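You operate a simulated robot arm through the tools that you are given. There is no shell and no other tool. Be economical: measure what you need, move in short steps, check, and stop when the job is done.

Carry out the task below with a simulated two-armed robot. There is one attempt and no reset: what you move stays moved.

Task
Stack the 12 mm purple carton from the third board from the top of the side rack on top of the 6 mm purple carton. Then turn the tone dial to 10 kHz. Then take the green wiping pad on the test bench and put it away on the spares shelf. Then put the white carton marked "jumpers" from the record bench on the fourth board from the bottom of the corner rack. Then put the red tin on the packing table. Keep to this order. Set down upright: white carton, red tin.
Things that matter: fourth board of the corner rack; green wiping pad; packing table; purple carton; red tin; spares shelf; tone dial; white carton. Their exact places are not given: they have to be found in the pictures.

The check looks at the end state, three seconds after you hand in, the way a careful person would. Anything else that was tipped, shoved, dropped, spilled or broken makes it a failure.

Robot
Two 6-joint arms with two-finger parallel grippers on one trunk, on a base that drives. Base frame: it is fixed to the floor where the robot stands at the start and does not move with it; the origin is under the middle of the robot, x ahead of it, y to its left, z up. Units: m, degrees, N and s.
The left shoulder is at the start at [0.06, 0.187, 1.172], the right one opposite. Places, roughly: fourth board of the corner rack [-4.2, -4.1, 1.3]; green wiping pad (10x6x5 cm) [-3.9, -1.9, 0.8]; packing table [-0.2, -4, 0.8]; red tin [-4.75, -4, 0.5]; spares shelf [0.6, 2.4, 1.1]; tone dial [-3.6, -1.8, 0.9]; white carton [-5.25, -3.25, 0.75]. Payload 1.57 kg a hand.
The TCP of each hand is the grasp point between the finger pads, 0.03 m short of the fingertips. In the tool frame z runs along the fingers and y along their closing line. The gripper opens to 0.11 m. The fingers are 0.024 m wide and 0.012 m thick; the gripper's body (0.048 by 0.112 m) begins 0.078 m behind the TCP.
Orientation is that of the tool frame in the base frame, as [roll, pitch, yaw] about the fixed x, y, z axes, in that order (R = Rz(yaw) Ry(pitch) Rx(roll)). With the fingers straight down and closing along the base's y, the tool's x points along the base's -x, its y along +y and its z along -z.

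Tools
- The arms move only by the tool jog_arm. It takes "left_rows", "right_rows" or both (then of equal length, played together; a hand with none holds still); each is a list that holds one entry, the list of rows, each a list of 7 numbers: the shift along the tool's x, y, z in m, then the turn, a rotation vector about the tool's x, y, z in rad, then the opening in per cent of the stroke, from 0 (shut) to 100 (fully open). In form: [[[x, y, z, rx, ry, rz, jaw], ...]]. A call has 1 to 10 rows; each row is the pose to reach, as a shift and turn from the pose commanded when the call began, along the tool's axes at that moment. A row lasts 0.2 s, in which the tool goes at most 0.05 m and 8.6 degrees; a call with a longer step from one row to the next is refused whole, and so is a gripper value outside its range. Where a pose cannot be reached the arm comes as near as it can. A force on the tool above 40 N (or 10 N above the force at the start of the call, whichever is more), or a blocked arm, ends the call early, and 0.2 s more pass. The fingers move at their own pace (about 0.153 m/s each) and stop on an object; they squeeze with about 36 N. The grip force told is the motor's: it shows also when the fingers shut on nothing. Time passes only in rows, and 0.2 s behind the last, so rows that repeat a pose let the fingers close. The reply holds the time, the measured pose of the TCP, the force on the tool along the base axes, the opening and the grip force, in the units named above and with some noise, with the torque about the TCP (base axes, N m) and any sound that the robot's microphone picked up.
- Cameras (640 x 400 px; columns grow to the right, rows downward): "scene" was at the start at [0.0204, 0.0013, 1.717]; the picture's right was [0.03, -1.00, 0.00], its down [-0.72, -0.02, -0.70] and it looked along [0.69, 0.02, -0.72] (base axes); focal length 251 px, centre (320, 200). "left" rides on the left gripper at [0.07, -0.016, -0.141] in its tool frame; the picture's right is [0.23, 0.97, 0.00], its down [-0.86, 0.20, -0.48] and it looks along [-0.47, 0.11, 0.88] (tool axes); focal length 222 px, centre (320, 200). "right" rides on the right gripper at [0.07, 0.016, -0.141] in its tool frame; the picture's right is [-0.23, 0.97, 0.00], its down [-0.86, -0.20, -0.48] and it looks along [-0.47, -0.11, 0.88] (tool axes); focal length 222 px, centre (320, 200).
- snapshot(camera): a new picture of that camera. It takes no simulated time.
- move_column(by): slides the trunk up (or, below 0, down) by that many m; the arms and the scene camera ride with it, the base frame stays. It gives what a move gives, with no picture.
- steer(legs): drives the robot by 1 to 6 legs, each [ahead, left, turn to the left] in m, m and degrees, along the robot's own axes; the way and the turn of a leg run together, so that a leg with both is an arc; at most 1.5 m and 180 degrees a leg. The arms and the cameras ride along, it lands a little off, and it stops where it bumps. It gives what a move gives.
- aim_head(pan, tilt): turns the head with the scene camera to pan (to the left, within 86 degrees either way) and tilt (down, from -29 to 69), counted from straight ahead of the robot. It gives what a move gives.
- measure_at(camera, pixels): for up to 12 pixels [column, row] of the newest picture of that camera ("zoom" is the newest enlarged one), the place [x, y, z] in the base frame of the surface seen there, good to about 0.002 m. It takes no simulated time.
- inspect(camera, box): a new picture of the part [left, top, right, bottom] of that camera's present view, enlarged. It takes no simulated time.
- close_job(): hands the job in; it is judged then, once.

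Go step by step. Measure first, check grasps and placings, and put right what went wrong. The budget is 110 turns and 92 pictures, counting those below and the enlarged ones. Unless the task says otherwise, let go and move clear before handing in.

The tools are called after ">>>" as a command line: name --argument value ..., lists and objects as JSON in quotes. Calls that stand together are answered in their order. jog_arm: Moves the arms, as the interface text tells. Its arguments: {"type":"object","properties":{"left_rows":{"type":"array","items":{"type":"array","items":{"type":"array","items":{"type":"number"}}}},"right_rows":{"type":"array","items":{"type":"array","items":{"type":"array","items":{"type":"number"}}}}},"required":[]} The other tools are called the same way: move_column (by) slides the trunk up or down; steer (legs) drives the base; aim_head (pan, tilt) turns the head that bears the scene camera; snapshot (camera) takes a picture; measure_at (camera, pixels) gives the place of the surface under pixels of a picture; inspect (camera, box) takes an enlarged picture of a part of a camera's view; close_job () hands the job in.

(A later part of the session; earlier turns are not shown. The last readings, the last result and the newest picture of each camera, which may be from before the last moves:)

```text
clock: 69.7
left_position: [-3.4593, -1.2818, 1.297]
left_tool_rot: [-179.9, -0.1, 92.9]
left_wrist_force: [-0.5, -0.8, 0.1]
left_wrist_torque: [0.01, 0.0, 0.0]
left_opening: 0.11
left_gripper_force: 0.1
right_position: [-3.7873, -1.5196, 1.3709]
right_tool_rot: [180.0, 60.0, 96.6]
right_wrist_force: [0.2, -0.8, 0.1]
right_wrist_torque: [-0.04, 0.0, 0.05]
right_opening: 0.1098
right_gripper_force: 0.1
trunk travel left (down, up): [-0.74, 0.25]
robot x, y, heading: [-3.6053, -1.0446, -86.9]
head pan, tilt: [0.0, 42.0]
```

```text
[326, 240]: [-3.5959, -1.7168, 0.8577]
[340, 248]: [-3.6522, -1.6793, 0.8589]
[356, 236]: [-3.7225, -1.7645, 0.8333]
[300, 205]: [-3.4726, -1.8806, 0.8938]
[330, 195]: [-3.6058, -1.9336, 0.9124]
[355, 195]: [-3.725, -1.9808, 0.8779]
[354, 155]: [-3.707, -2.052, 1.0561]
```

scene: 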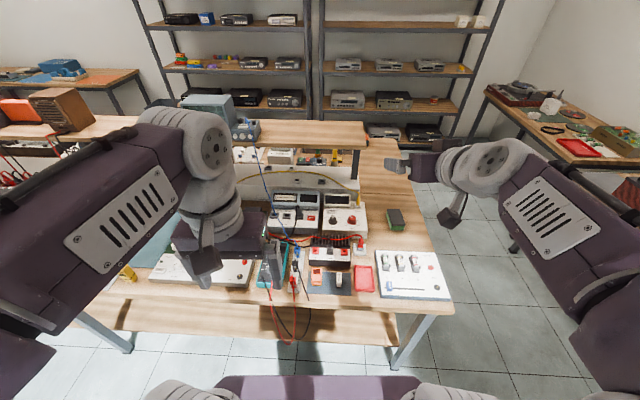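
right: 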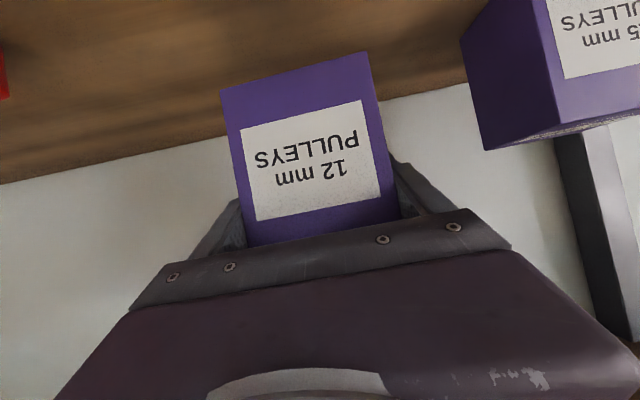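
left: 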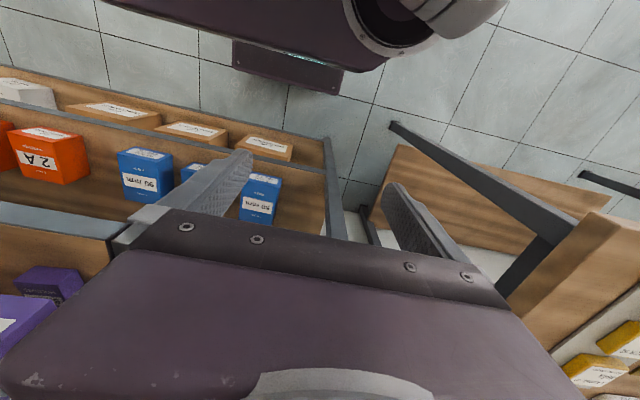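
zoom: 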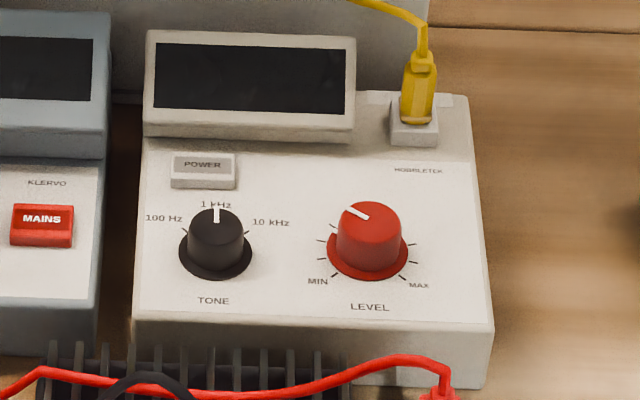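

The dial cap is at about (-3.6205,-1.8125), top 0.892, panel 0.869. I need precise tick angle and how close my base can come; zoom on ticks and measure my base front plus bench edge.

>>> measure_at --camera "scene" --pixels '[[320, 378], [320, 395], [230, 380], [410, 380], [430, 315], [250, 340], [330, 332], [400, 360], [420, 310], [405, 300]]'

>>> inspect --camera "scene" --box '[328, 210, 348, 226]'

>>> measure_at --camera "zoom" --pixels '[[320, 200], [100, 200], [500, 200]]'

```text
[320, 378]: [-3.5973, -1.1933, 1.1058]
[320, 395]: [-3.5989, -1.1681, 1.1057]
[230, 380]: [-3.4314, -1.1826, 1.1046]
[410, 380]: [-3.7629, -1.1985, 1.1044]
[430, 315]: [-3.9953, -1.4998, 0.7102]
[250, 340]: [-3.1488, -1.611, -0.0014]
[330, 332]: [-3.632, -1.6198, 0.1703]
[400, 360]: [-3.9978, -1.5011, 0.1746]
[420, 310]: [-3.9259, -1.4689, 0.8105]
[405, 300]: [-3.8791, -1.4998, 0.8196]
```

```text
16.00 times, centred on (338, 218) of scene
```

zoom: 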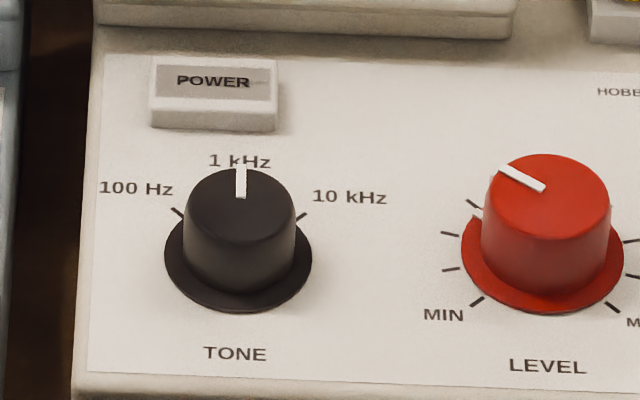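

```text
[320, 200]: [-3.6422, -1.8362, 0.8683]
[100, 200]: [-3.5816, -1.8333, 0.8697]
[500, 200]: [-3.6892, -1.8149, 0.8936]
```

>>> measure_at --camera "zoom" --pixels '[[304, 215], [298, 219], [174, 210], [181, 217], [238, 309], [165, 260], [312, 260], [240, 170], [189, 205], [294, 205], [241, 240]]'

```text
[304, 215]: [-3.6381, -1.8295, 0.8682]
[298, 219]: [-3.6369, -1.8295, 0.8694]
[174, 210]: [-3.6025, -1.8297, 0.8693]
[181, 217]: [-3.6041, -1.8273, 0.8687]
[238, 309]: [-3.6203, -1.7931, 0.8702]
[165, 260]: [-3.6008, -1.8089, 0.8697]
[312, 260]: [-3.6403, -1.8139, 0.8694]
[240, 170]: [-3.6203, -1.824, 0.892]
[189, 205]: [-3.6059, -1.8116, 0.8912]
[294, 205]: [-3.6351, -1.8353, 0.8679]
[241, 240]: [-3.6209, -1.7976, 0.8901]
```

Dial centre (-3.6205,-1.8125), 10 kHz tick ~46° clockwise from the pointer. I'll bring the right tool to 20° off vertical and drive to put the right shoulder in line with the dial.

>>> jog_arm --right_rows '[[[0, 0, 0, 0, 0.14, 0, 100], [0, 0, 0, 0, 0.28, 0, 80], [0, 0, 0, 0, 0.42, 0, 60], [0, 0, 0, 0, 0.56, 0, 50], [0, 0, 0, 0, 0.7, 0, 50], [0, 0, 0, 0, 0.7, 0, 50]]]'

>>> steer --legs '[[0, 0, -3], [0, 0.155, 0], [0.115, 0, 0]]'

```text
clock: 71.1
left_position: [-3.4598, -1.2821, 1.2965]
left_tool_rot: [179.9, 0.1, 93.0]
left_wrist_force: [0.8, 0.7, 0.4]
left_wrist_torque: [-0.02, 0.02, 0.04]
left_opening: 0.1096
left_gripper_force: 0.0
right_position: [-3.7866, -1.518, 1.3714]
right_tool_rot: [180.0, 19.8, 96.6]
right_wrist_force: [-0.1, 0.1, 0.1]
right_wrist_torque: [0.01, 0.0, 0.0]
right_opening: 0.0552
right_gripper_force: 0.1
trunk travel left (down, up): [-0.74, 0.25]
robot x, y, heading: [-3.6067, -1.0451, -87.3]
head pan, tilt: [0.0, 42.0]
```

```text
clock: 73.7
left_position: [-3.3148, -1.4037, 1.2971]
left_tool_rot: [179.9, 0.0, 90.1]
left_wrist_force: [-0.2, 0.2, -0.3]
left_wrist_torque: [-0.05, 0.01, -0.03]
left_opening: 0.1101
left_gripper_force: 0.0
right_position: [-3.6557, -1.6249, 1.3725]
right_tool_rot: [-179.9, 20.0, 93.6]
right_wrist_force: [0.3, 0.2, -0.4]
right_wrist_torque: [0.0, 0.02, -0.02]
right_opening: 0.055
right_gripper_force: 0.1
trunk travel left (down, up): [-0.74, 0.25]
robot x, y, heading: [-3.4458, -1.1623, -90.2]
head pan, tilt: [0.0, 42.0]
```

Position (-3.656,-1.625,1.3725). Now turn the hand 19° counter-clockwise for wind-up and descend toward a point above the dial.

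>>> jog_arm --right_rows '[[[-0.003, 0.002, 0.0447, -0.039, 0, -0.106, 50], [-0.006, 0.004, 0.0894, -0.077, 0, -0.213, 50], [-0.009, 0.006, 0.134, -0.116, 0, -0.319, 50], [-0.012, 0.008, 0.179, -0.116, 0, -0.319, 50], [-0.015, 0.01, 0.2235, -0.116, 0, -0.319, 50], [-0.018, 0.012, 0.268, -0.116, 0, -0.319, 50], [-0.021, 0.0145, 0.313, -0.116, 0, -0.319, 50], [-0.024, 0.0165, 0.358, -0.116, 0, -0.319, 50], [-0.0272, 0.0184, 0.402, -0.116, 0, -0.319, 50], [-0.0272, 0.0184, 0.402, -0.116, 0, -0.319, 50]]]'

>>> snapshot --camera "right"

>>> snapshot --camera "scene"

```text
clock: 75.9
left_position: [-3.3171, -1.4057, 1.2968]
left_tool_rot: [180.0, -0.1, 90.1]
left_wrist_force: [0.1, 0.9, -0.3]
left_wrist_torque: [0.01, -0.03, -0.03]
left_opening: 0.1096
left_gripper_force: 0.0
right_position: [-3.6265, -1.7855, 1.0045]
right_tool_rot: [180.0, 19.8, 113.2]
right_wrist_force: [-0.7, 0.9, 0.7]
right_wrist_torque: [-0.02, 0.0, -0.02]
right_opening: 0.0551
right_gripper_force: 0.0
trunk travel left (down, up): [-0.74, 0.25]
robot x, y, heading: [-3.4463, -1.1614, -89.9]
head pan, tilt: [0.0, 42.0]
```

```text
63 pictures are left
```

right: 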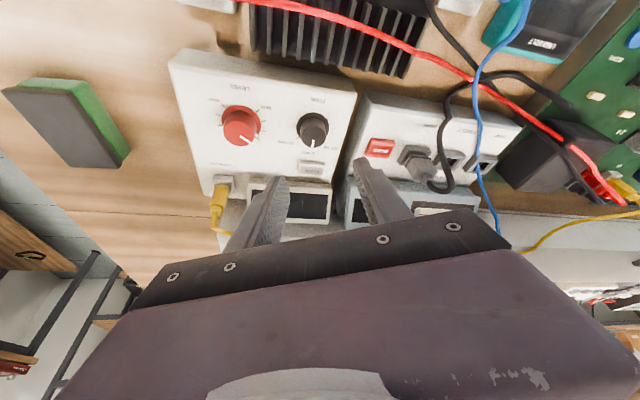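

```text
62 pictures are left
```

scene: 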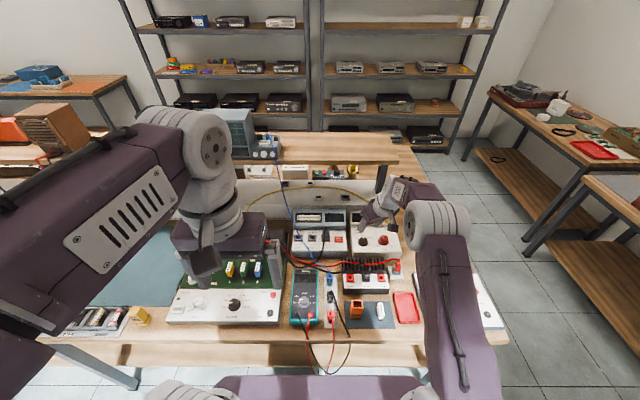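

The hand is above the dial. Center over it and descend with a narrower opening.

>>> jog_arm --right_rows '[[[-0.0175, -0.0051, 0.0064, 0, 0, 0, 42], [-0.0064, -0.0051, 0.0368, 0, 0, 0, 42], [0.0047, -0.0051, 0.0672, 0, 0, 0, 42], [0.0149, -0.0051, 0.0952, 0, 0, 0, 42], [0.0149, -0.0051, 0.0952, 0, 0, 0, 42]]]'

>>> inspect --camera "scene" --box '[340, 180, 436, 280]'

>>> snapshot --camera "right"

```text
clock: 77.1
left_position: [-3.3163, -1.4047, 1.297]
left_tool_rot: [180.0, 0.0, 90.1]
left_wrist_force: [-0.7, 0.0, -1.3]
left_wrist_torque: [-0.03, -0.03, -0.02]
left_opening: 0.1099
left_gripper_force: 0.0
right_position: [-3.6249, -1.8061, 0.9078]
right_tool_rot: [180.0, 19.9, 113.1]
right_wrist_force: [0.1, 0.5, -0.6]
right_wrist_torque: [0.01, 0.01, 0.01]
right_opening: 0.0462
right_gripper_force: 0.0
trunk travel left (down, up): [-0.74, 0.25]
robot x, y, heading: [-3.4514, -1.1648, -90.3]
head pan, tilt: [0.0, 42.0]
```

```text
4.00 times, centred on (388, 230) of scene
```

zoom: 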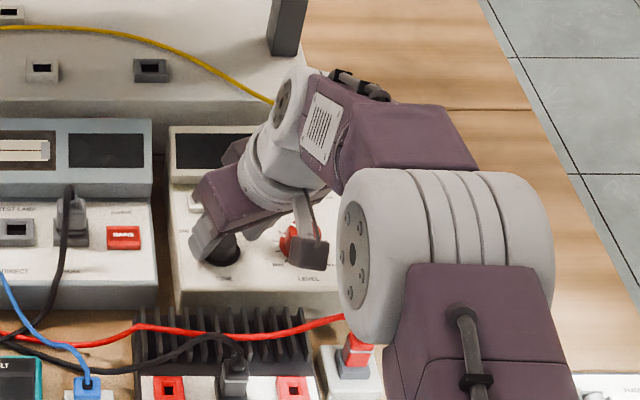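

```text
60 pictures are left
```

right: 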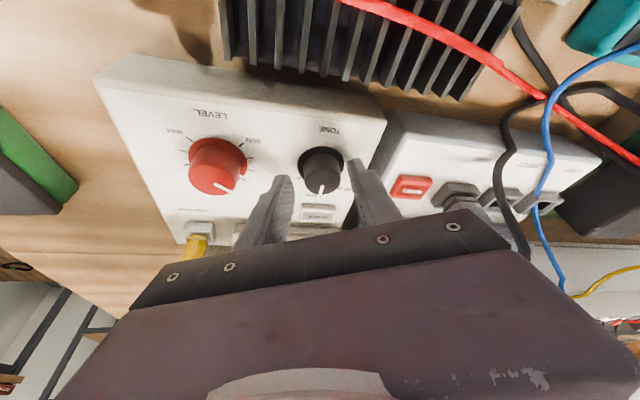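

The cap is between the fingertips (a ~2 mm offset). Correct and close on it.

>>> jog_arm --right_rows '[[[0.001, 0.0018, 0, 0, 0, 0, 42], [0.001, 0.0018, 0, 0, 0, 0, 20], [0.001, 0.0018, 0, 0, 0, 0, 15], [0.001, 0.0018, 0, 0, 0, 0, 15]]]'

>>> inspect --camera "right" --box '[220, 100, 420, 225]'

```text
clock: 78.1
left_position: [-3.3173, -1.4068, 1.2968]
left_tool_rot: [-180.0, 0.0, 90.1]
left_wrist_force: [0.5, 0.3, -0.6]
left_wrist_torque: [0.0, 0.04, 0.02]
left_opening: 0.11
left_gripper_force: 0.0
right_position: [-3.6231, -1.8047, 0.9077]
right_tool_rot: [179.9, 19.9, 113.1]
right_wrist_force: [2.5, -0.1, -1.9]
right_wrist_torque: [-0.4, 0.08, 0.04]
right_opening: 0.0298
right_gripper_force: 39.0
trunk travel left (down, up): [-0.74, 0.25]
robot x, y, heading: [-3.4479, -1.1587, -89.9]
head pan, tilt: [0.0, 42.0]
```

```text
3.20 times, centred on (320, 162) of right
```

zoom: 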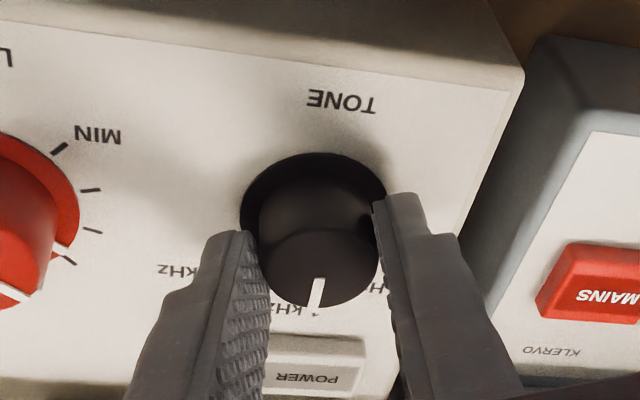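

Gripped on the cap at 0.030 m. Now turn 46° clockwise about the dial's axis.

>>> jog_arm --right_rows '[[[-0.0001, 0.0011, 0, 0.0456, 0, 0.1253, 15], [-0.0003, 0.0023, 0.0001, 0.0912, 0, 0.2507, 15], [-0.0006, 0.0033, 0.0002, 0.1368, 0, 0.376, 15], [-0.0011, 0.0044, 0.0004, 0.1824, 0, 0.5013, 15], [-0.0017, 0.0053, 0.0006, 0.228, 0, 0.6267, 15], [-0.0025, 0.0062, 0.0009, 0.2736, 0, 0.752, 15], [-0.0025, 0.0062, 0.0009, 0.2736, 0, 0.752, 15]]]'

>>> inspect --camera "right" --box '[220, 100, 420, 225]'

```text
clock: 79.7
left_position: [-3.3172, -1.4066, 1.2966]
left_tool_rot: [-180.0, -0.2, 90.1]
left_wrist_force: [0.1, -0.1, 0.6]
left_wrist_torque: [-0.01, 0.0, 0.01]
left_opening: 0.1102
left_gripper_force: 0.0
right_position: [-3.6161, -1.8044, 0.9084]
right_tool_rot: [-179.9, 19.9, 67.2]
right_wrist_force: [-0.4, -5.0, 2.0]
right_wrist_torque: [0.02, -0.18, 0.37]
right_opening: 0.0295
right_gripper_force: 38.9
trunk travel left (down, up): [-0.74, 0.25]
robot x, y, heading: [-3.4468, -1.1609, -90.3]
head pan, tilt: [0.0, 42.0]
```

```text
3.20 times, centred on (320, 162) of right
```

zoom: 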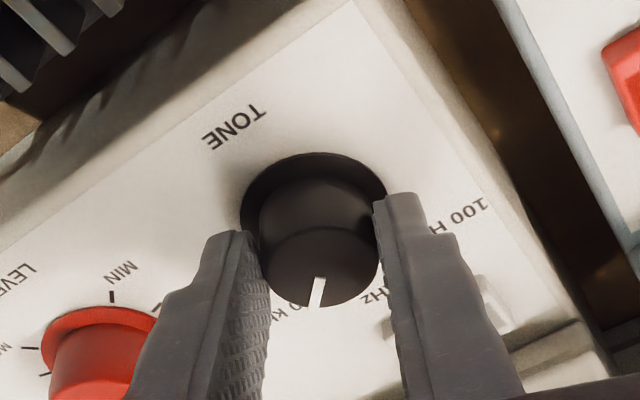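

The pointer turned with the hand. Release and rise, then check.

>>> jog_arm --right_rows '[[[0, 0, 0, 0, 0, 0, 42], [0, 0, 0, 0, 0, 0, 42], [-0.01, 0, -0.03, 0, 0, 0, 42], [-0.02, 0, -0.06, 0, 0, 0, 42], [-0.03, 0, -0.1, 0, 0, 0, 42], [-0.02, 0, -0.145, 0, 0, 0, 42]]]'

>>> inspect --camera "right" --box '[240, 60, 400, 160]'

>>> inspect --camera "scene" --box '[350, 220, 400, 252]'

```text
clock: 81.1
left_position: [-3.3164, -1.4036, 1.2971]
left_tool_rot: [180.0, 0.0, 90.1]
left_wrist_force: [-0.1, 0.1, -0.1]
left_wrist_torque: [-0.06, 0.03, -0.01]
left_opening: 0.11
left_gripper_force: 0.1
right_position: [-3.6044, -1.7744, 1.0523]
right_tool_rot: [179.9, 20.0, 67.3]
right_wrist_force: [-0.6, 0.1, 1.3]
right_wrist_torque: [-0.08, -0.01, -0.01]
right_opening: 0.046
right_gripper_force: 0.0
trunk travel left (down, up): [-0.74, 0.25]
robot x, y, heading: [-3.4496, -1.162, -90.2]
head pan, tilt: [0.0, 42.0]
```

```text
4.00 times, centred on (320, 110) of right
```

zoom: 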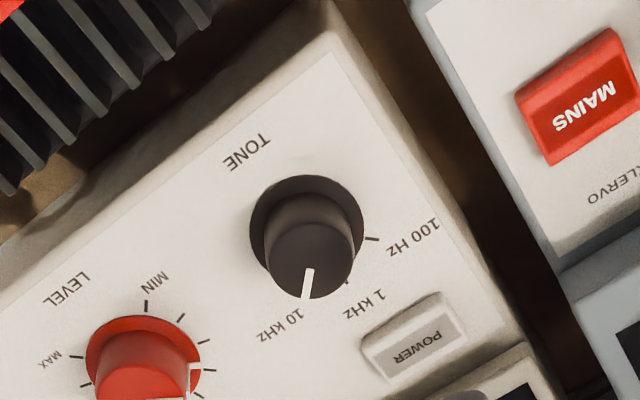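

```text
12.50 times, centred on (375, 236) of scene
```

zoom: 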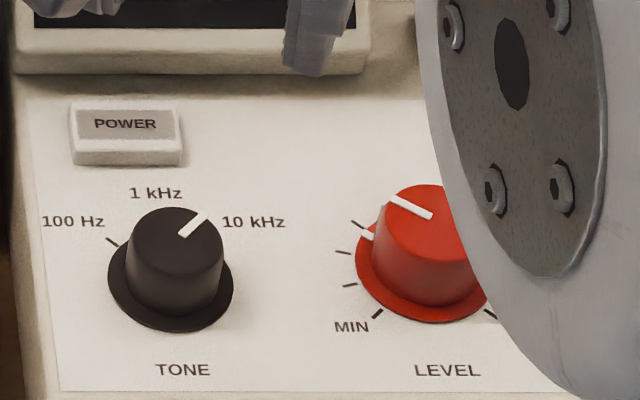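

The pointer covers the 10 kHz tick in the wrist view. Measuring pointer direction to verify.

>>> measure_at --camera "zoom" --pixels '[[182, 236], [194, 224], [205, 214], [175, 331], [109, 276], [233, 282], [110, 240], [178, 208]]'

```text
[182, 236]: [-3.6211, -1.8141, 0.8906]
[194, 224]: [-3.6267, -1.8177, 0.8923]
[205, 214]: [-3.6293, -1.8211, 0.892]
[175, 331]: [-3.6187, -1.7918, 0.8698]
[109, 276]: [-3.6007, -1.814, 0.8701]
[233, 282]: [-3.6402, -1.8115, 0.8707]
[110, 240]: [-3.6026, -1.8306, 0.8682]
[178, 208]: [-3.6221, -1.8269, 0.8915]
```

The dial points at 10 kHz (≈46°). Next the pad: turn the hand back straight, open, and shift the base right; then measure the pad.

>>> jog_arm --right_rows '[[[0, 0, 0, -0.045, 0, -0.124, 60], [0, 0, -0.02, -0.09, 0, -0.248, 80], [0, 0, -0.04, -0.1354, 0, -0.372, 90], [0, 0, -0.04, -0.1354, 0, -0.372, 90]]]'

>>> steer --legs '[[0, -0.27, 0]]'

>>> snapshot --camera "right"

>>> snapshot --camera "scene"

```text
clock: 82.1
left_position: [-3.3172, -1.4074, 1.2968]
left_tool_rot: [-179.9, -0.2, 90.1]
left_wrist_force: [-0.1, 0.1, 0.8]
left_wrist_torque: [0.02, -0.01, 0.01]
left_opening: 0.11
left_gripper_force: 0.0
right_position: [-3.6002, -1.7637, 1.0877]
right_tool_rot: [180.0, 19.9, 89.9]
right_wrist_force: [0.5, 0.7, 0.5]
right_wrist_torque: [-0.05, 0.02, 0.03]
right_opening: 0.0991
right_gripper_force: 0.0
trunk travel left (down, up): [-0.74, 0.25]
robot x, y, heading: [-3.4504, -1.1596, -90.2]
head pan, tilt: [0.0, 42.0]
```

```text
clock: 84.0
left_position: [-3.5837, -1.4058, 1.2974]
left_tool_rot: [180.0, -0.1, 90.1]
left_wrist_force: [1.1, 0.7, -0.1]
left_wrist_torque: [0.01, 0.02, 0.01]
left_opening: 0.1102
left_gripper_force: 0.2
right_position: [-3.8666, -1.7629, 1.089]
right_tool_rot: [-179.9, 19.9, 90.0]
right_wrist_force: [-1.0, 1.5, -0.1]
right_wrist_torque: [0.0, 0.03, -0.01]
right_opening: 0.099
right_gripper_force: 0.0
trunk travel left (down, up): [-0.74, 0.25]
robot x, y, heading: [-3.7186, -1.1613, -89.9]
head pan, tilt: [0.0, 42.0]
```

```text
55 pictures are left
```

right: 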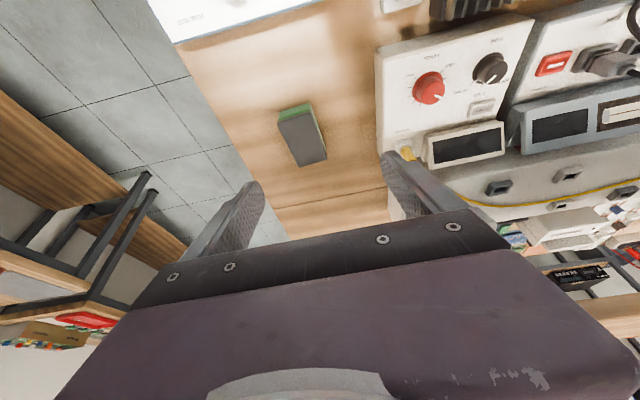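

```text
54 pictures are left
```

scene: 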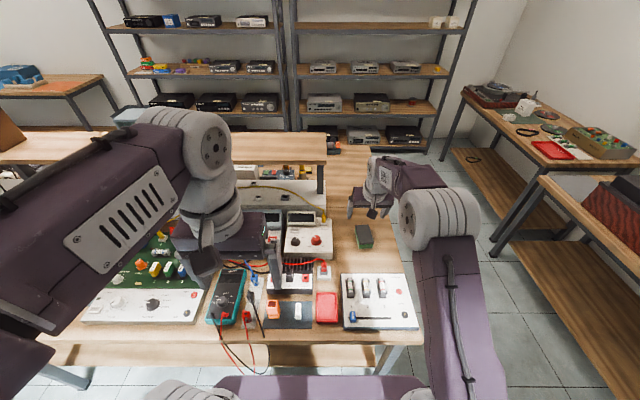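

The pad is clear in the wrist view at (302,138). Measuring its corners.

>>> measure_at --camera "right" --pixels '[[282, 125], [310, 119], [323, 157], [300, 163], [302, 140], [295, 107], [300, 180], [270, 150]]'

>>> inspect --camera "right" --box '[240, 80, 368, 180]'

```text
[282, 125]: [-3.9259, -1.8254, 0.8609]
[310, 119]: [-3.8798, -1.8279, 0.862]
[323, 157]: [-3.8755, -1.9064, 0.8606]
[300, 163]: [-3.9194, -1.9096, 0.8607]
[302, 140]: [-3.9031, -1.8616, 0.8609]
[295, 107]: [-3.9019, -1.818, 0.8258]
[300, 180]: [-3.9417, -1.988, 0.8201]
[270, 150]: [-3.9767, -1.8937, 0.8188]
```

```text
4.00 times, centred on (304, 130) of right
```

zoom: 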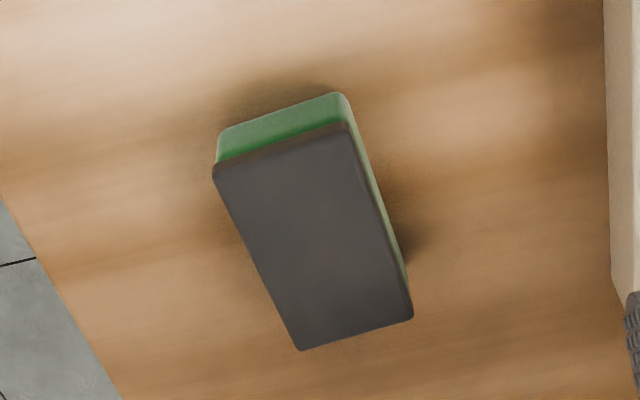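

Pad centre is (-3.901,-1.868), top 0.861, long axis ~4° off y. Lower the trunk 8 cm, tilt the hand to 35°, and hover above it.

>>> move_column --by -0.08

>>> jog_arm --right_rows '[[[-0.016, -0.009, 0.027, -0.015, -0.13, -0.029, 90], [-0.032, -0.018, 0.054, -0.03, -0.26, -0.058, 90], [-0.048, -0.027, 0.081, -0.03, -0.26, -0.058, 90], [-0.0642, -0.0359, 0.1075, -0.03, -0.26, -0.058, 90], [-0.0642, -0.0359, 0.1075, -0.03, -0.26, -0.058, 90]]]'

>>> snapshot --camera "right"

```text
clock: 85.2
left_position: [-3.5864, -1.4067, 1.2166]
left_tool_rot: [-180.0, 0.0, 90.1]
left_wrist_force: [0.3, 0.2, 0.1]
left_wrist_torque: [0.03, 0.02, -0.03]
left_opening: 0.11
left_gripper_force: 0.0
right_position: [-3.8683, -1.7641, 1.0081]
right_tool_rot: [-179.9, 19.9, 90.0]
right_wrist_force: [-0.8, -0.7, -0.2]
right_wrist_torque: [-0.01, 0.0, 0.01]
right_opening: 0.0988
right_gripper_force: 0.2
trunk travel left (down, up): [-0.66, 0.33]
robot x, y, heading: [-3.7151, -1.1588, -89.9]
head pan, tilt: [0.0, 42.0]
```

```text
clock: 86.4
left_position: [-3.5849, -1.4063, 1.2179]
left_tool_rot: [180.0, 0.0, 90.1]
left_wrist_force: [0.4, 0.1, -0.1]
left_wrist_torque: [-0.02, -0.01, 0.01]
left_opening: 0.1099
left_gripper_force: 0.0
right_position: [-3.9046, -1.8601, 0.9288]
right_tool_rot: [179.9, 34.7, 93.8]
right_wrist_force: [-0.3, -0.1, -0.6]
right_wrist_torque: [0.02, -0.01, 0.0]
right_opening: 0.0988
right_gripper_force: 0.0
trunk travel left (down, up): [-0.66, 0.33]
robot x, y, heading: [-3.7154, -1.1577, -90.0]
head pan, tilt: [0.0, 42.0]
```

```text
52 pictures are left
```

right: 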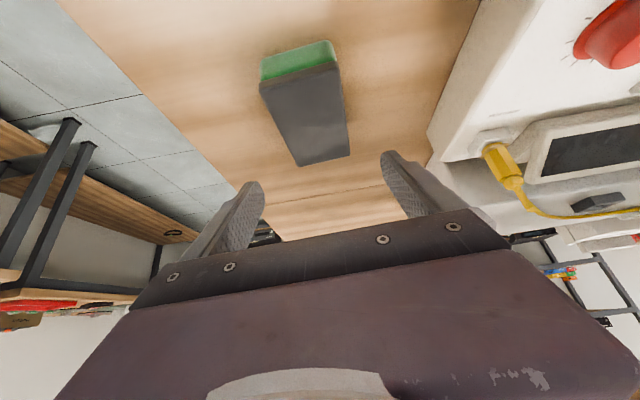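

Well placed. Straight down 7.3 cm and close.

>>> jog_arm --right_rows '[[[0.0139, 0.002, 0.02, 0, 0, 0, 90], [0.0277, 0.002, 0.04, 0, 0, 0, 90], [0.0416, 0.002, 0.06, 0, 0, 0, 90], [0.0416, 0.002, 0.06, 0, 0, 0, 35], [0.0416, 0.002, 0.06, 0, 0, 0, 35], [0.0416, 0.002, 0.06, 0, 0, 0, 35]]]'

>>> snapshot --camera "right"

```text
clock: 87.8
left_position: [-3.5846, -1.4061, 1.2161]
left_tool_rot: [-180.0, -0.1, 90.1]
left_wrist_force: [-0.8, -0.1, 0.4]
left_wrist_torque: [-0.01, -0.03, -0.02]
left_opening: 0.1099
left_gripper_force: 0.1
right_position: [-3.9041, -1.8614, 0.8561]
right_tool_rot: [180.0, 34.7, 93.8]
right_wrist_force: [1.2, 0.1, 0.6]
right_wrist_torque: [0.0, -0.05, 0.04]
right_opening: 0.0593
right_gripper_force: 36.2
trunk travel left (down, up): [-0.66, 0.33]
robot x, y, heading: [-3.7158, -1.1621, -89.8]
head pan, tilt: [0.0, 42.0]
```

```text
51 pictures are left
```

right: 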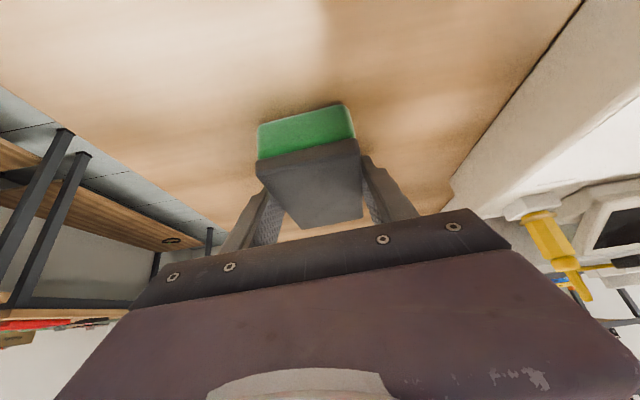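

Gripped at 0.059 m. Lift by the trunk, then back out and turn to drive to the spares shelf.

>>> move_column --by 0.3

>>> steer --legs '[[0.0, 0.02, 0], [0.17, 0, 0]]'

```text
clock: 90.8
left_position: [-3.5862, -1.4065, 1.5166]
left_tool_rot: [180.0, 0.0, 90.1]
left_wrist_force: [-0.3, 0.0, -0.4]
left_wrist_torque: [-0.02, 0.02, 0.0]
left_opening: 0.1099
left_gripper_force: 0.0
right_position: [-3.9038, -1.86, 1.1561]
right_tool_rot: [-180.0, 34.9, 93.7]
right_wrist_force: [-0.4, -0.2, -0.9]
right_wrist_torque: [0.0, -0.02, 0.0]
right_opening: 0.0593
right_gripper_force: 35.9
trunk travel left (down, up): [-0.96, 0.03]
robot x, y, heading: [-3.7225, -1.1585, -89.7]
head pan, tilt: [0.0, 42.0]
```

```text
clock: 92.7
left_position: [-3.5648, -1.5745, 1.5172]
left_tool_rot: [180.0, 0.1, 90.1]
left_wrist_force: [0.4, 1.5, 0.3]
left_wrist_torque: [-0.02, 0.0, 0.0]
left_opening: 0.1099
left_gripper_force: 0.2
right_position: [-3.8821, -2.0307, 1.16]
right_tool_rot: [-179.9, 35.0, 93.7]
right_wrist_force: [-0.2, 0.9, 0.0]
right_wrist_torque: [-0.03, 0.01, -0.03]
right_opening: 0.059
right_gripper_force: 36.3
trunk travel left (down, up): [-0.96, 0.03]
robot x, y, heading: [-3.7014, -1.3338, -90.2]
head pan, tilt: [0.0, 42.0]
```

That leg went forward by mistake, but nothing was touched (forces ~0) and it shows the base clears the bench to y=-1.33. Backing out now and pulling the hand in.

>>> steer --legs '[[-0.29, 0, 0]]'

>>> jog_arm --right_rows '[[[0.034, 0, -0.0238, 0, 0, 0, 35], [0.068, 0, -0.0477, 0, 0, 0, 35], [0.1025, 0, -0.0715, 0, 0, 0, 35], [0.137, 0, -0.095, 0, 0, 0, 35], [0.171, 0, -0.119, 0, 0, 0, 35], [0.205, 0, -0.143, 0, 0, 0, 35]]]'

>>> steer --legs '[[0, 0, 90]]'

>>> aim_head --pan 20 --tilt 25

>>> snapshot --camera "scene"

```text
clock: 94.7
left_position: [-3.5667, -1.2909, 1.5165]
left_tool_rot: [180.0, -0.2, 90.0]
left_wrist_force: [-0.2, 0.1, 0.6]
left_wrist_torque: [0.0, 0.02, 0.03]
left_opening: 0.1101
left_gripper_force: 0.1
right_position: [-3.885, -1.7433, 1.1545]
right_tool_rot: [180.0, 34.7, 93.5]
right_wrist_force: [0.0, -0.7, -0.6]
right_wrist_torque: [0.0, -0.01, 0.0]
right_opening: 0.0594
right_gripper_force: 35.9
trunk travel left (down, up): [-0.96, 0.03]
robot x, y, heading: [-3.6994, -1.0407, -90.1]
head pan, tilt: [0.0, 42.0]
```

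```text
clock: 96.1
left_position: [-3.5641, -1.2876, 1.5161]
left_tool_rot: [180.0, -0.1, 90.0]
left_wrist_force: [0.4, 0.1, -0.8]
left_wrist_torque: [0.0, 0.03, 0.0]
left_opening: 0.1099
left_gripper_force: 0.1
right_position: [-3.897, -1.5145, 1.1739]
right_tool_rot: [177.3, 33.9, 92.1]
right_wrist_force: [0.1, -1.5, -0.6]
right_wrist_torque: [-0.01, 0.01, -0.03]
right_opening: 0.0596
right_gripper_force: 35.8
right hand out of reach, approached as far as the arm can: row 2, 4, 5, 6
trunk travel left (down, up): [-0.96, 0.03]
robot x, y, heading: [-3.7004, -1.0403, -90.1]
head pan, tilt: [0.0, 42.0]
```

```text
clock: 100.3
left_position: [-3.4527, -0.9064, 1.5167]
left_tool_rot: [-180.0, -0.1, -179.4]
left_wrist_force: [-0.5, -0.1, 0.5]
left_wrist_torque: [0.01, 0.0, 0.02]
left_opening: 0.1102
left_gripper_force: 0.0
right_position: [-3.2221, -1.2381, 1.174]
right_tool_rot: [177.2, 34.0, -177.2]
right_wrist_force: [-0.6, -0.9, -0.4]
right_wrist_torque: [0.03, -0.02, 0.0]
right_opening: 0.0595
right_gripper_force: 36.4
trunk travel left (down, up): [-0.96, 0.03]
robot x, y, heading: [-3.6992, -1.0423, 0.6]
head pan, tilt: [0.0, 42.0]
```

```text
clock: 101.2
left_position: [-3.4534, -0.9077, 1.5184]
left_tool_rot: [-180.0, -0.2, -179.4]
left_wrist_force: [0.3, -0.2, -0.2]
left_wrist_torque: [0.0, 0.04, 0.0]
left_opening: 0.11
left_gripper_force: 0.0
right_position: [-3.2213, -1.2374, 1.174]
right_tool_rot: [177.3, 33.9, -177.3]
right_wrist_force: [0.4, -0.6, -0.6]
right_wrist_torque: [0.01, 0.02, -0.05]
right_opening: 0.0595
right_gripper_force: 36.1
trunk travel left (down, up): [-0.96, 0.03]
robot x, y, heading: [-3.7005, -1.0453, 0.6]
head pan, tilt: [20.0, 25.0]
```

```text
50 pictures are left
```

scene: 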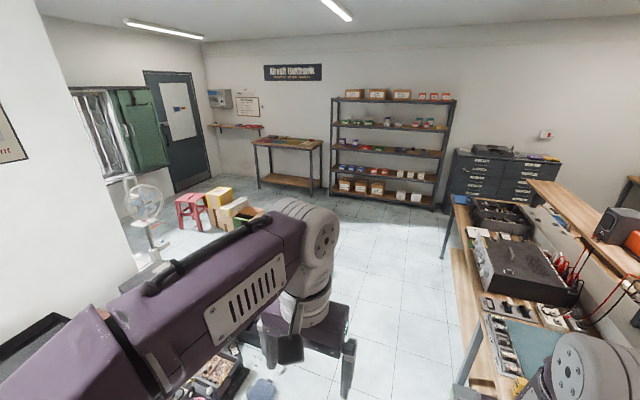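

Measuring table, boxes, and shelf for the way ahead.

>>> measure_at --camera "scene" --pixels '[[255, 144], [320, 142], [313, 195], [208, 125], [262, 130], [237, 126], [240, 203], [178, 215], [210, 195], [250, 188], [340, 185], [210, 380]]'

>>> steer --legs '[[1.4, 0, 0], [1.2, 0, 0]]'

```text
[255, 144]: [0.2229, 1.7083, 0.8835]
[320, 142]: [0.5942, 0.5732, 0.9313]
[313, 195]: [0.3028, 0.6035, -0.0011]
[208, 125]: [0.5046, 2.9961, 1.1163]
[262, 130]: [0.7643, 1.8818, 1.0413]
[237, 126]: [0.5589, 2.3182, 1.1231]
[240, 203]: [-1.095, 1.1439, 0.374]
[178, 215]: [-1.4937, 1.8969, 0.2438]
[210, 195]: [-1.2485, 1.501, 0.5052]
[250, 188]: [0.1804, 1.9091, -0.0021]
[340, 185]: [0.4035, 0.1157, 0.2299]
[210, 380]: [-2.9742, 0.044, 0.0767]
```

```text
clock: 113.7
left_position: [-0.8661, -0.935, 1.517]
left_tool_rot: [-179.9, 0.0, 179.1]
left_wrist_force: [0.8, 0.5, -0.6]
left_wrist_torque: [-0.02, -0.01, 0.01]
left_opening: 0.1098
left_gripper_force: 0.1
right_position: [-0.644, -1.2712, 1.1752]
right_tool_rot: [177.3, 33.9, -178.6]
right_wrist_force: [-1.0, 1.0, 0.0]
right_wrist_torque: [-0.01, -0.02, -0.03]
right_opening: 0.0594
right_gripper_force: 35.7
trunk travel left (down, up): [-0.96, 0.03]
robot x, y, heading: [-1.111, -1.0631, -0.9]
head pan, tilt: [20.0, 25.0]
```

Way: table front at x≈0.2 (y 0.5–1.75), boxes at x<-1.05, shelf at y 1.9–3.0, z≈1.12. I'll strafe left along x≈-0.5.

>>> steer --legs '[[0.61, 0.3, 0.9], [0, 1.4, 0]]'

>>> aim_head --pan 60 --tilt 25

>>> snapshot --camera "scene"

```text
clock: 123.9
left_position: [-0.2645, 0.7368, 1.5168]
left_tool_rot: [179.9, -0.1, -179.8]
left_wrist_force: [0.1, 0.0, 0.0]
left_wrist_torque: [0.03, 0.02, 0.0]
left_opening: 0.11
left_gripper_force: 0.1
right_position: [-0.0364, 0.4029, 1.1742]
right_tool_rot: [177.2, 33.9, -177.8]
right_wrist_force: [0.1, 0.1, -1.1]
right_wrist_torque: [0.01, -0.02, 0.01]
right_opening: 0.0594
right_gripper_force: 35.4
trunk travel left (down, up): [-0.96, 0.03]
robot x, y, heading: [-0.5124, 0.6082, -0.3]
head pan, tilt: [20.0, 25.0]
```

```text
clock: 125.0
left_position: [-0.2655, 0.7371, 1.5179]
left_tool_rot: [179.9, -0.1, -179.9]
left_wrist_force: [-0.4, 0.0, 0.0]
left_wrist_torque: [-0.01, 0.0, -0.02]
left_opening: 0.1098
left_gripper_force: 0.2
right_position: [-0.0372, 0.4049, 1.174]
right_tool_rot: [177.3, 34.0, -177.9]
right_wrist_force: [0.6, -0.5, -0.7]
right_wrist_torque: [0.02, -0.01, 0.02]
right_opening: 0.0595
right_gripper_force: 36.0
trunk travel left (down, up): [-0.96, 0.03]
robot x, y, heading: [-0.5123, 0.6078, 0.4]
head pan, tilt: [60.0, 25.0]
```

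```text
49 pictures are left
```

scene: 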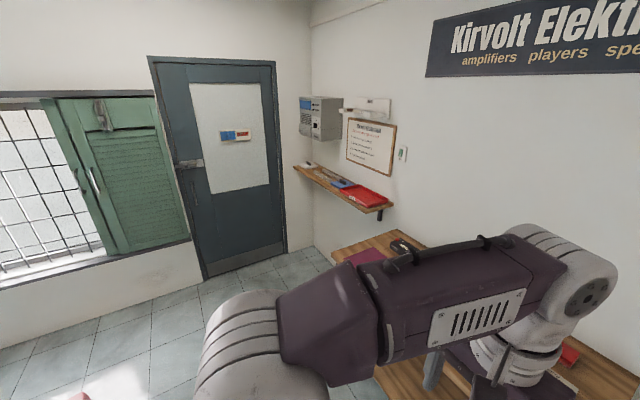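

Shelf at (345,185) with a red tray and small things on it. Strafe on to y≈2.2 and look at it.

>>> steer --legs '[[0, 1.4, 0]]'

>>> aim_head --pan 15 --tilt 25

>>> snapshot --camera "scene"

```text
clock: 131.9
left_position: [-0.2914, 2.1365, 1.5166]
left_tool_rot: [179.9, 0.0, -178.1]
left_wrist_force: [0.8, 1.6, 0.2]
left_wrist_torque: [0.01, 0.0, 0.01]
left_opening: 0.11
left_gripper_force: 0.1
right_position: [-0.0528, 1.8123, 1.1746]
right_tool_rot: [177.2, 33.9, -176.0]
right_wrist_force: [0.3, 0.2, -1.7]
right_wrist_torque: [-0.01, -0.01, 0.0]
right_opening: 0.0592
right_gripper_force: 35.9
trunk travel left (down, up): [-0.96, 0.03]
robot x, y, heading: [-0.5327, 1.9935, 1.9]
head pan, tilt: [60.0, 25.0]
```

```text
clock: 133.1
left_position: [-0.2918, 2.1369, 1.5172]
left_tool_rot: [180.0, -0.1, -178.0]
left_wrist_force: [0.1, -0.4, -0.7]
left_wrist_torque: [0.0, -0.01, -0.02]
left_opening: 0.1099
left_gripper_force: 0.0
right_position: [-0.0546, 1.8132, 1.1749]
right_tool_rot: [177.4, 34.0, -175.9]
right_wrist_force: [-0.2, -0.3, -1.2]
right_wrist_torque: [-0.02, 0.01, 0.01]
right_opening: 0.0595
right_gripper_force: 35.7
trunk travel left (down, up): [-0.96, 0.03]
robot x, y, heading: [-0.5306, 1.993, 1.7]
head pan, tilt: [15.0, 25.0]
```

```text
48 pictures are left
```

scene: 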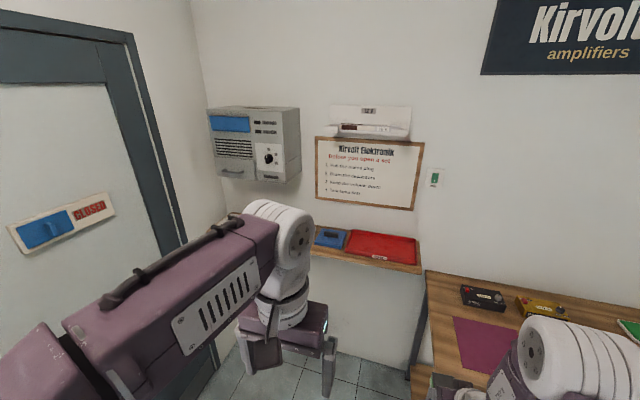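

The left arm hides part; zoom in on the shelf and measure.

>>> inspect --camera "scene" --box '[200, 200, 440, 290]'

>>> measure_at --camera "scene" --pixels '[[350, 257], [420, 270], [380, 250], [330, 237], [420, 240], [318, 250], [345, 252], [415, 265], [415, 233], [310, 130]]'

```text
2.67 times, centred on (320, 245) of scene
```

zoom: 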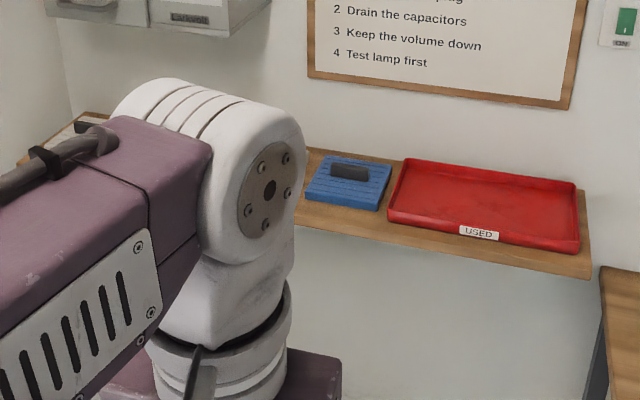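

```text
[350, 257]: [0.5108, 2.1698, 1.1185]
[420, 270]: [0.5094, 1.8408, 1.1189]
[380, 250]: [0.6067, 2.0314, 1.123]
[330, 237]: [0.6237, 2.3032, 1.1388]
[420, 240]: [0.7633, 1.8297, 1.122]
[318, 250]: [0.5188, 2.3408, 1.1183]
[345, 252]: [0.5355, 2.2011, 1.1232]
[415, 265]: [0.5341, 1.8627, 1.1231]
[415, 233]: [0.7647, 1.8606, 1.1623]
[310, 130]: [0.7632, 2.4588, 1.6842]
```

Blue block at y 2.2–2.36 and the tray (1.86–2.2) are on it. Move left 0.45 to see the free stretch beyond.

>>> steer --legs '[[0, 0.45, -1.8]]'

>>> aim_head --pan 0 --tilt 28

>>> snapshot --camera "scene"

```text
clock: 135.8
left_position: [-0.2936, 2.5746, 1.5176]
left_tool_rot: [179.9, -0.1, 179.9]
left_wrist_force: [0.3, 0.7, 0.4]
left_wrist_torque: [0.05, -0.01, 0.0]
left_opening: 0.1101
left_gripper_force: 0.0
right_position: [-0.0664, 2.2416, 1.1734]
right_tool_rot: [177.1, 33.9, -178.1]
right_wrist_force: [0.2, 0.5, -0.6]
right_wrist_torque: [0.03, 0.01, 0.03]
right_opening: 0.0594
right_gripper_force: 35.6
trunk travel left (down, up): [-0.96, 0.03]
robot x, y, heading: [-0.5384, 2.4456, -0.3]
head pan, tilt: [15.0, 25.0]
```

```text
clock: 136.5
left_position: [-0.2938, 2.5757, 1.5163]
left_tool_rot: [180.0, -0.2, 179.8]
left_wrist_force: [0.0, -0.6, -0.2]
left_wrist_torque: [0.0, 0.03, 0.02]
left_opening: 0.11
left_gripper_force: 0.1
right_position: [-0.0666, 2.2443, 1.1737]
right_tool_rot: [177.3, 33.9, -178.0]
right_wrist_force: [-0.6, 0.0, -0.7]
right_wrist_torque: [0.03, -0.01, -0.02]
right_opening: 0.0594
right_gripper_force: 36.0
trunk travel left (down, up): [-0.96, 0.03]
robot x, y, heading: [-0.5384, 2.4441, -0.2]
head pan, tilt: [0.0, 28.0]
```

```text
46 pictures are left
```

scene: 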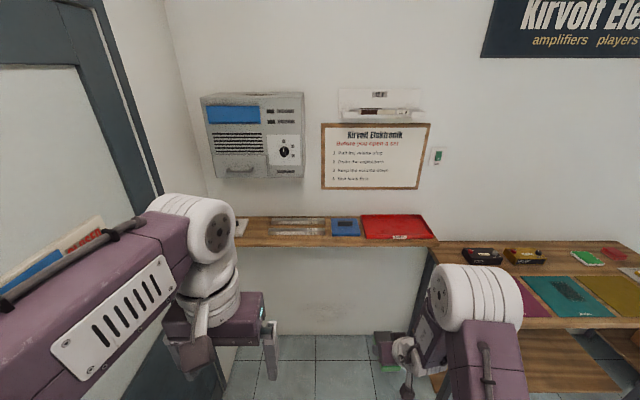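

>>> inspect --camera "scene" --box '[230, 200, 450, 260]'

>>> measure_at --camera "scene" --pixels '[[272, 220], [324, 220], [272, 233], [324, 234], [298, 227], [240, 228], [250, 238], [262, 228], [328, 238], [250, 175], [350, 110], [410, 105]]'

```text
2.91 times, centred on (340, 230) of scene
```

zoom: 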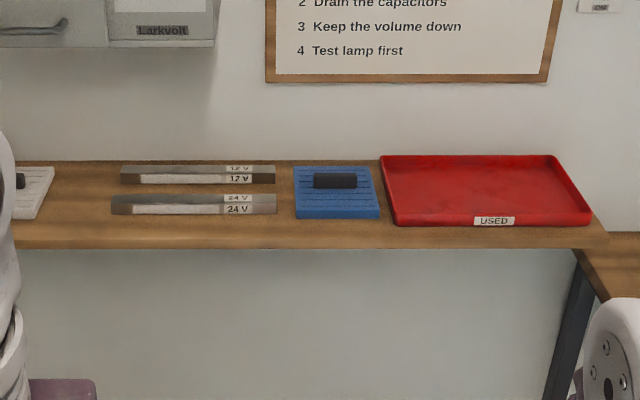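

```text
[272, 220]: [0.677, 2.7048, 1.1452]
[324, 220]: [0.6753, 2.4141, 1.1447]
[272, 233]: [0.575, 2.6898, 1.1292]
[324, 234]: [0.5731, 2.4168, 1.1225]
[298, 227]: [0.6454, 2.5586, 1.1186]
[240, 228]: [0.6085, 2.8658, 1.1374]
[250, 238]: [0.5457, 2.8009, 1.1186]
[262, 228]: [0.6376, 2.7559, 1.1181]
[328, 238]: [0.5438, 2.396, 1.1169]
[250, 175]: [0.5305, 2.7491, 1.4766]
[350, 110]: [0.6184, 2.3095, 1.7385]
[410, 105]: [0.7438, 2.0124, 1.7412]
```

Free gap between the 12/24 V bars (ending y≈2.705) and the white item (y≈2.83). Measuring precisely along with the door wall.

>>> measure_at --camera "zoom" --pixels '[[122, 175], [112, 205], [50, 172], [38, 216], [16, 218], [80, 165], [80, 240], [90, 190], [213, 42], [60, 25]]'

>>> measure_at --camera "scene" --pixels '[[60, 150], [180, 150], [200, 270], [228, 300], [300, 180]]'

```text
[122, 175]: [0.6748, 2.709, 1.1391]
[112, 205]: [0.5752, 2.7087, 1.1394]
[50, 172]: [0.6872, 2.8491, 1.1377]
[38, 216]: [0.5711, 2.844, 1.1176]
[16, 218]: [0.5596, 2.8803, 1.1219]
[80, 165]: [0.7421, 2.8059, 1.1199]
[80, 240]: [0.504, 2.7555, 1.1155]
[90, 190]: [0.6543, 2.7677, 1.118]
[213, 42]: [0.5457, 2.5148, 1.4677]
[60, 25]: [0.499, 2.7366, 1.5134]
```

```text
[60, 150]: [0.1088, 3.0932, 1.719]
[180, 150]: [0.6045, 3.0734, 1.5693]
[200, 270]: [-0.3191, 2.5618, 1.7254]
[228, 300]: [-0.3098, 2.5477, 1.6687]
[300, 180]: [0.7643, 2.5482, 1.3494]
```

The gap is y 2.709–2.846, enough for the pad plus fingers. Shift left a bit, raise the trunk, and move the hand left in free space first.

>>> steer --legs '[[0, 0.215, 0]]'

>>> move_column --by 0.03

>>> jog_arm --right_rows '[[[-0.008, 0.04, 0.006, 0, 0, 0, 35], [-0.016, 0.08, 0.011, 0, 0, 0, 35], [-0.025, 0.12, 0.017, 0, 0, 0, 35], [-0.033, 0.16, 0.023, 0, 0, 0, 35], [-0.041, 0.2, 0.028, 0, 0, 0, 35], [-0.05, 0.24, 0.034, 0, 0, 0, 35], [-0.058, 0.28, 0.04, 0, 0, 0, 35], [-0.066, 0.318, 0.045, 0, 0, 0, 35], [-0.066, 0.318, 0.045, 0, 0, 0, 35]]]'

>>> snapshot --camera "right"

```text
clock: 138.2
left_position: [-0.292, 2.7886, 1.517]
left_tool_rot: [179.7, -0.1, 180.0]
left_wrist_force: [0.9, 0.3, 0.3]
left_wrist_torque: [0.06, 0.0, 0.02]
left_opening: 0.11
left_gripper_force: 0.0
right_position: [-0.0648, 2.4566, 1.1729]
right_tool_rot: [176.9, 34.0, -178.0]
right_wrist_force: [-1.4, 0.5, -0.1]
right_wrist_torque: [0.01, -0.01, 0.03]
right_opening: 0.0595
right_gripper_force: 36.1
trunk travel left (down, up): [-0.96, 0.03]
robot x, y, heading: [-0.5384, 2.6623, -0.5]
head pan, tilt: [0.0, 28.0]
```

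```text
clock: 139.0
left_position: [-0.2927, 2.7937, 1.5466]
left_tool_rot: [180.0, 0.0, 179.8]
left_wrist_force: [-0.3, -0.8, -0.2]
left_wrist_torque: [0.0, 0.01, 0.02]
left_opening: 0.1099
left_gripper_force: 0.1
right_position: [-0.0663, 2.4605, 1.2042]
right_tool_rot: [177.2, 34.0, -177.9]
right_wrist_force: [-0.4, -0.9, -0.3]
right_wrist_torque: [0.0, 0.0, 0.03]
right_opening: 0.0593
right_gripper_force: 35.8
trunk travel left (down, up): [-0.99, 0.0]
robot x, y, heading: [-0.5391, 2.6631, -0.4]
head pan, tilt: [0.0, 28.0]
```

```text
clock: 141.0
left_position: [-0.2934, 2.7934, 1.5469]
left_tool_rot: [179.9, 0.0, 179.9]
left_wrist_force: [0.3, 0.6, 0.0]
left_wrist_torque: [0.03, 0.02, -0.01]
left_opening: 0.1098
left_gripper_force: 0.0
right_position: [0.0091, 2.5229, 1.1901]
right_tool_rot: [175.2, 33.2, -177.9]
right_wrist_force: [0.1, -0.1, 0.2]
right_wrist_torque: [0.02, -0.03, 0.03]
right_opening: 0.0595
right_gripper_force: 36.1
right hand out of reach, approached as far as the arm can: row 1, 2, 3, 4, 5, 6, 7, 8, 9
trunk travel left (down, up): [-0.99, 0.0]
robot x, y, heading: [-0.5373, 2.6634, -0.2]
head pan, tilt: [0.0, 28.0]
```

```text
44 pictures are left
```

right: 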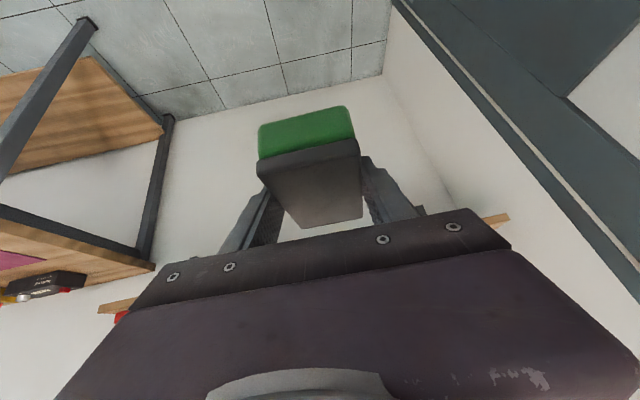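

The hand can't cross inward; orientation is slightly off now. I'll bring it back in line with the shoulder and extended, then approach the gap with the robot turned ~30° left.

>>> jog_arm --right_rows '[[[-0.023, -0.01, 0.0145, 0, 0, 0, 35], [-0.046, -0.02, 0.029, 0, 0, 0, 35], [-0.069, -0.03, 0.0435, 0, 0, 0, 35], [-0.091, -0.05, 0.0575, 0, 0, 0, 35], [-0.091, -0.05, 0.0575, 0, 0, 0, 35]]]'

```text
clock: 142.2
left_position: [-0.2913, 2.7937, 1.5465]
left_tool_rot: [179.9, -0.1, 179.9]
left_wrist_force: [0.5, -0.4, -0.3]
left_wrist_torque: [-0.01, 0.02, 0.04]
left_opening: 0.11
left_gripper_force: 0.1
right_position: [0.1222, 2.4784, 1.195]
right_tool_rot: [177.1, 34.0, -178.2]
right_wrist_force: [0.4, -0.1, -0.6]
right_wrist_torque: [-0.03, 0.01, 0.01]
right_opening: 0.0591
right_gripper_force: 35.8
right hand out of reach, approached as far as the arm can: row 3
trunk travel left (down, up): [-0.99, 0.0]
robot x, y, heading: [-0.5386, 2.6649, 0.2]
head pan, tilt: [0.0, 28.0]
```

Orientation is 2.9° off in roll and 0.7° in pitch; correct it so the pad is level.

>>> jog_arm --right_rows '[[[0, 0, 0, 0.05, -0.012, 0, 35], [0, 0, 0, 0.05, -0.012, 0, 35]]]'

>>> steer --legs '[[0, 0, 29]]'

```text
clock: 142.8
left_position: [-0.2929, 2.7941, 1.5457]
left_tool_rot: [180.0, 0.0, 179.9]
left_wrist_force: [-1.1, -0.1, 0.7]
left_wrist_torque: [0.01, -0.01, 0.0]
left_opening: 0.1099
left_gripper_force: 0.1
right_position: [0.1216, 2.48, 1.1955]
right_tool_rot: [-179.7, 34.6, -178.0]
right_wrist_force: [0.2, 0.6, -1.1]
right_wrist_torque: [-0.02, 0.05, -0.02]
right_opening: 0.0592
right_gripper_force: 35.3
trunk travel left (down, up): [-0.99, 0.0]
robot x, y, heading: [-0.5395, 2.6667, -0.3]
head pan, tilt: [0.0, 28.0]
```

```text
clock: 144.6
left_position: [-0.3873, 2.8976, 1.5467]
left_tool_rot: [180.0, -0.1, -151.0]
left_wrist_force: [-0.8, -0.1, -0.3]
left_wrist_torque: [0.02, -0.01, -0.03]
left_opening: 0.11
left_gripper_force: 0.0
right_position: [0.127, 2.8235, 1.1949]
right_tool_rot: [-179.9, 34.6, -149.0]
right_wrist_force: [0.2, 1.4, -0.3]
right_wrist_torque: [0.0, 0.0, -0.01]
right_opening: 0.0597
right_gripper_force: 35.8
trunk travel left (down, up): [-0.99, 0.0]
robot x, y, heading: [-0.5389, 2.6641, 29.2]
head pan, tilt: [0.0, 28.0]
```

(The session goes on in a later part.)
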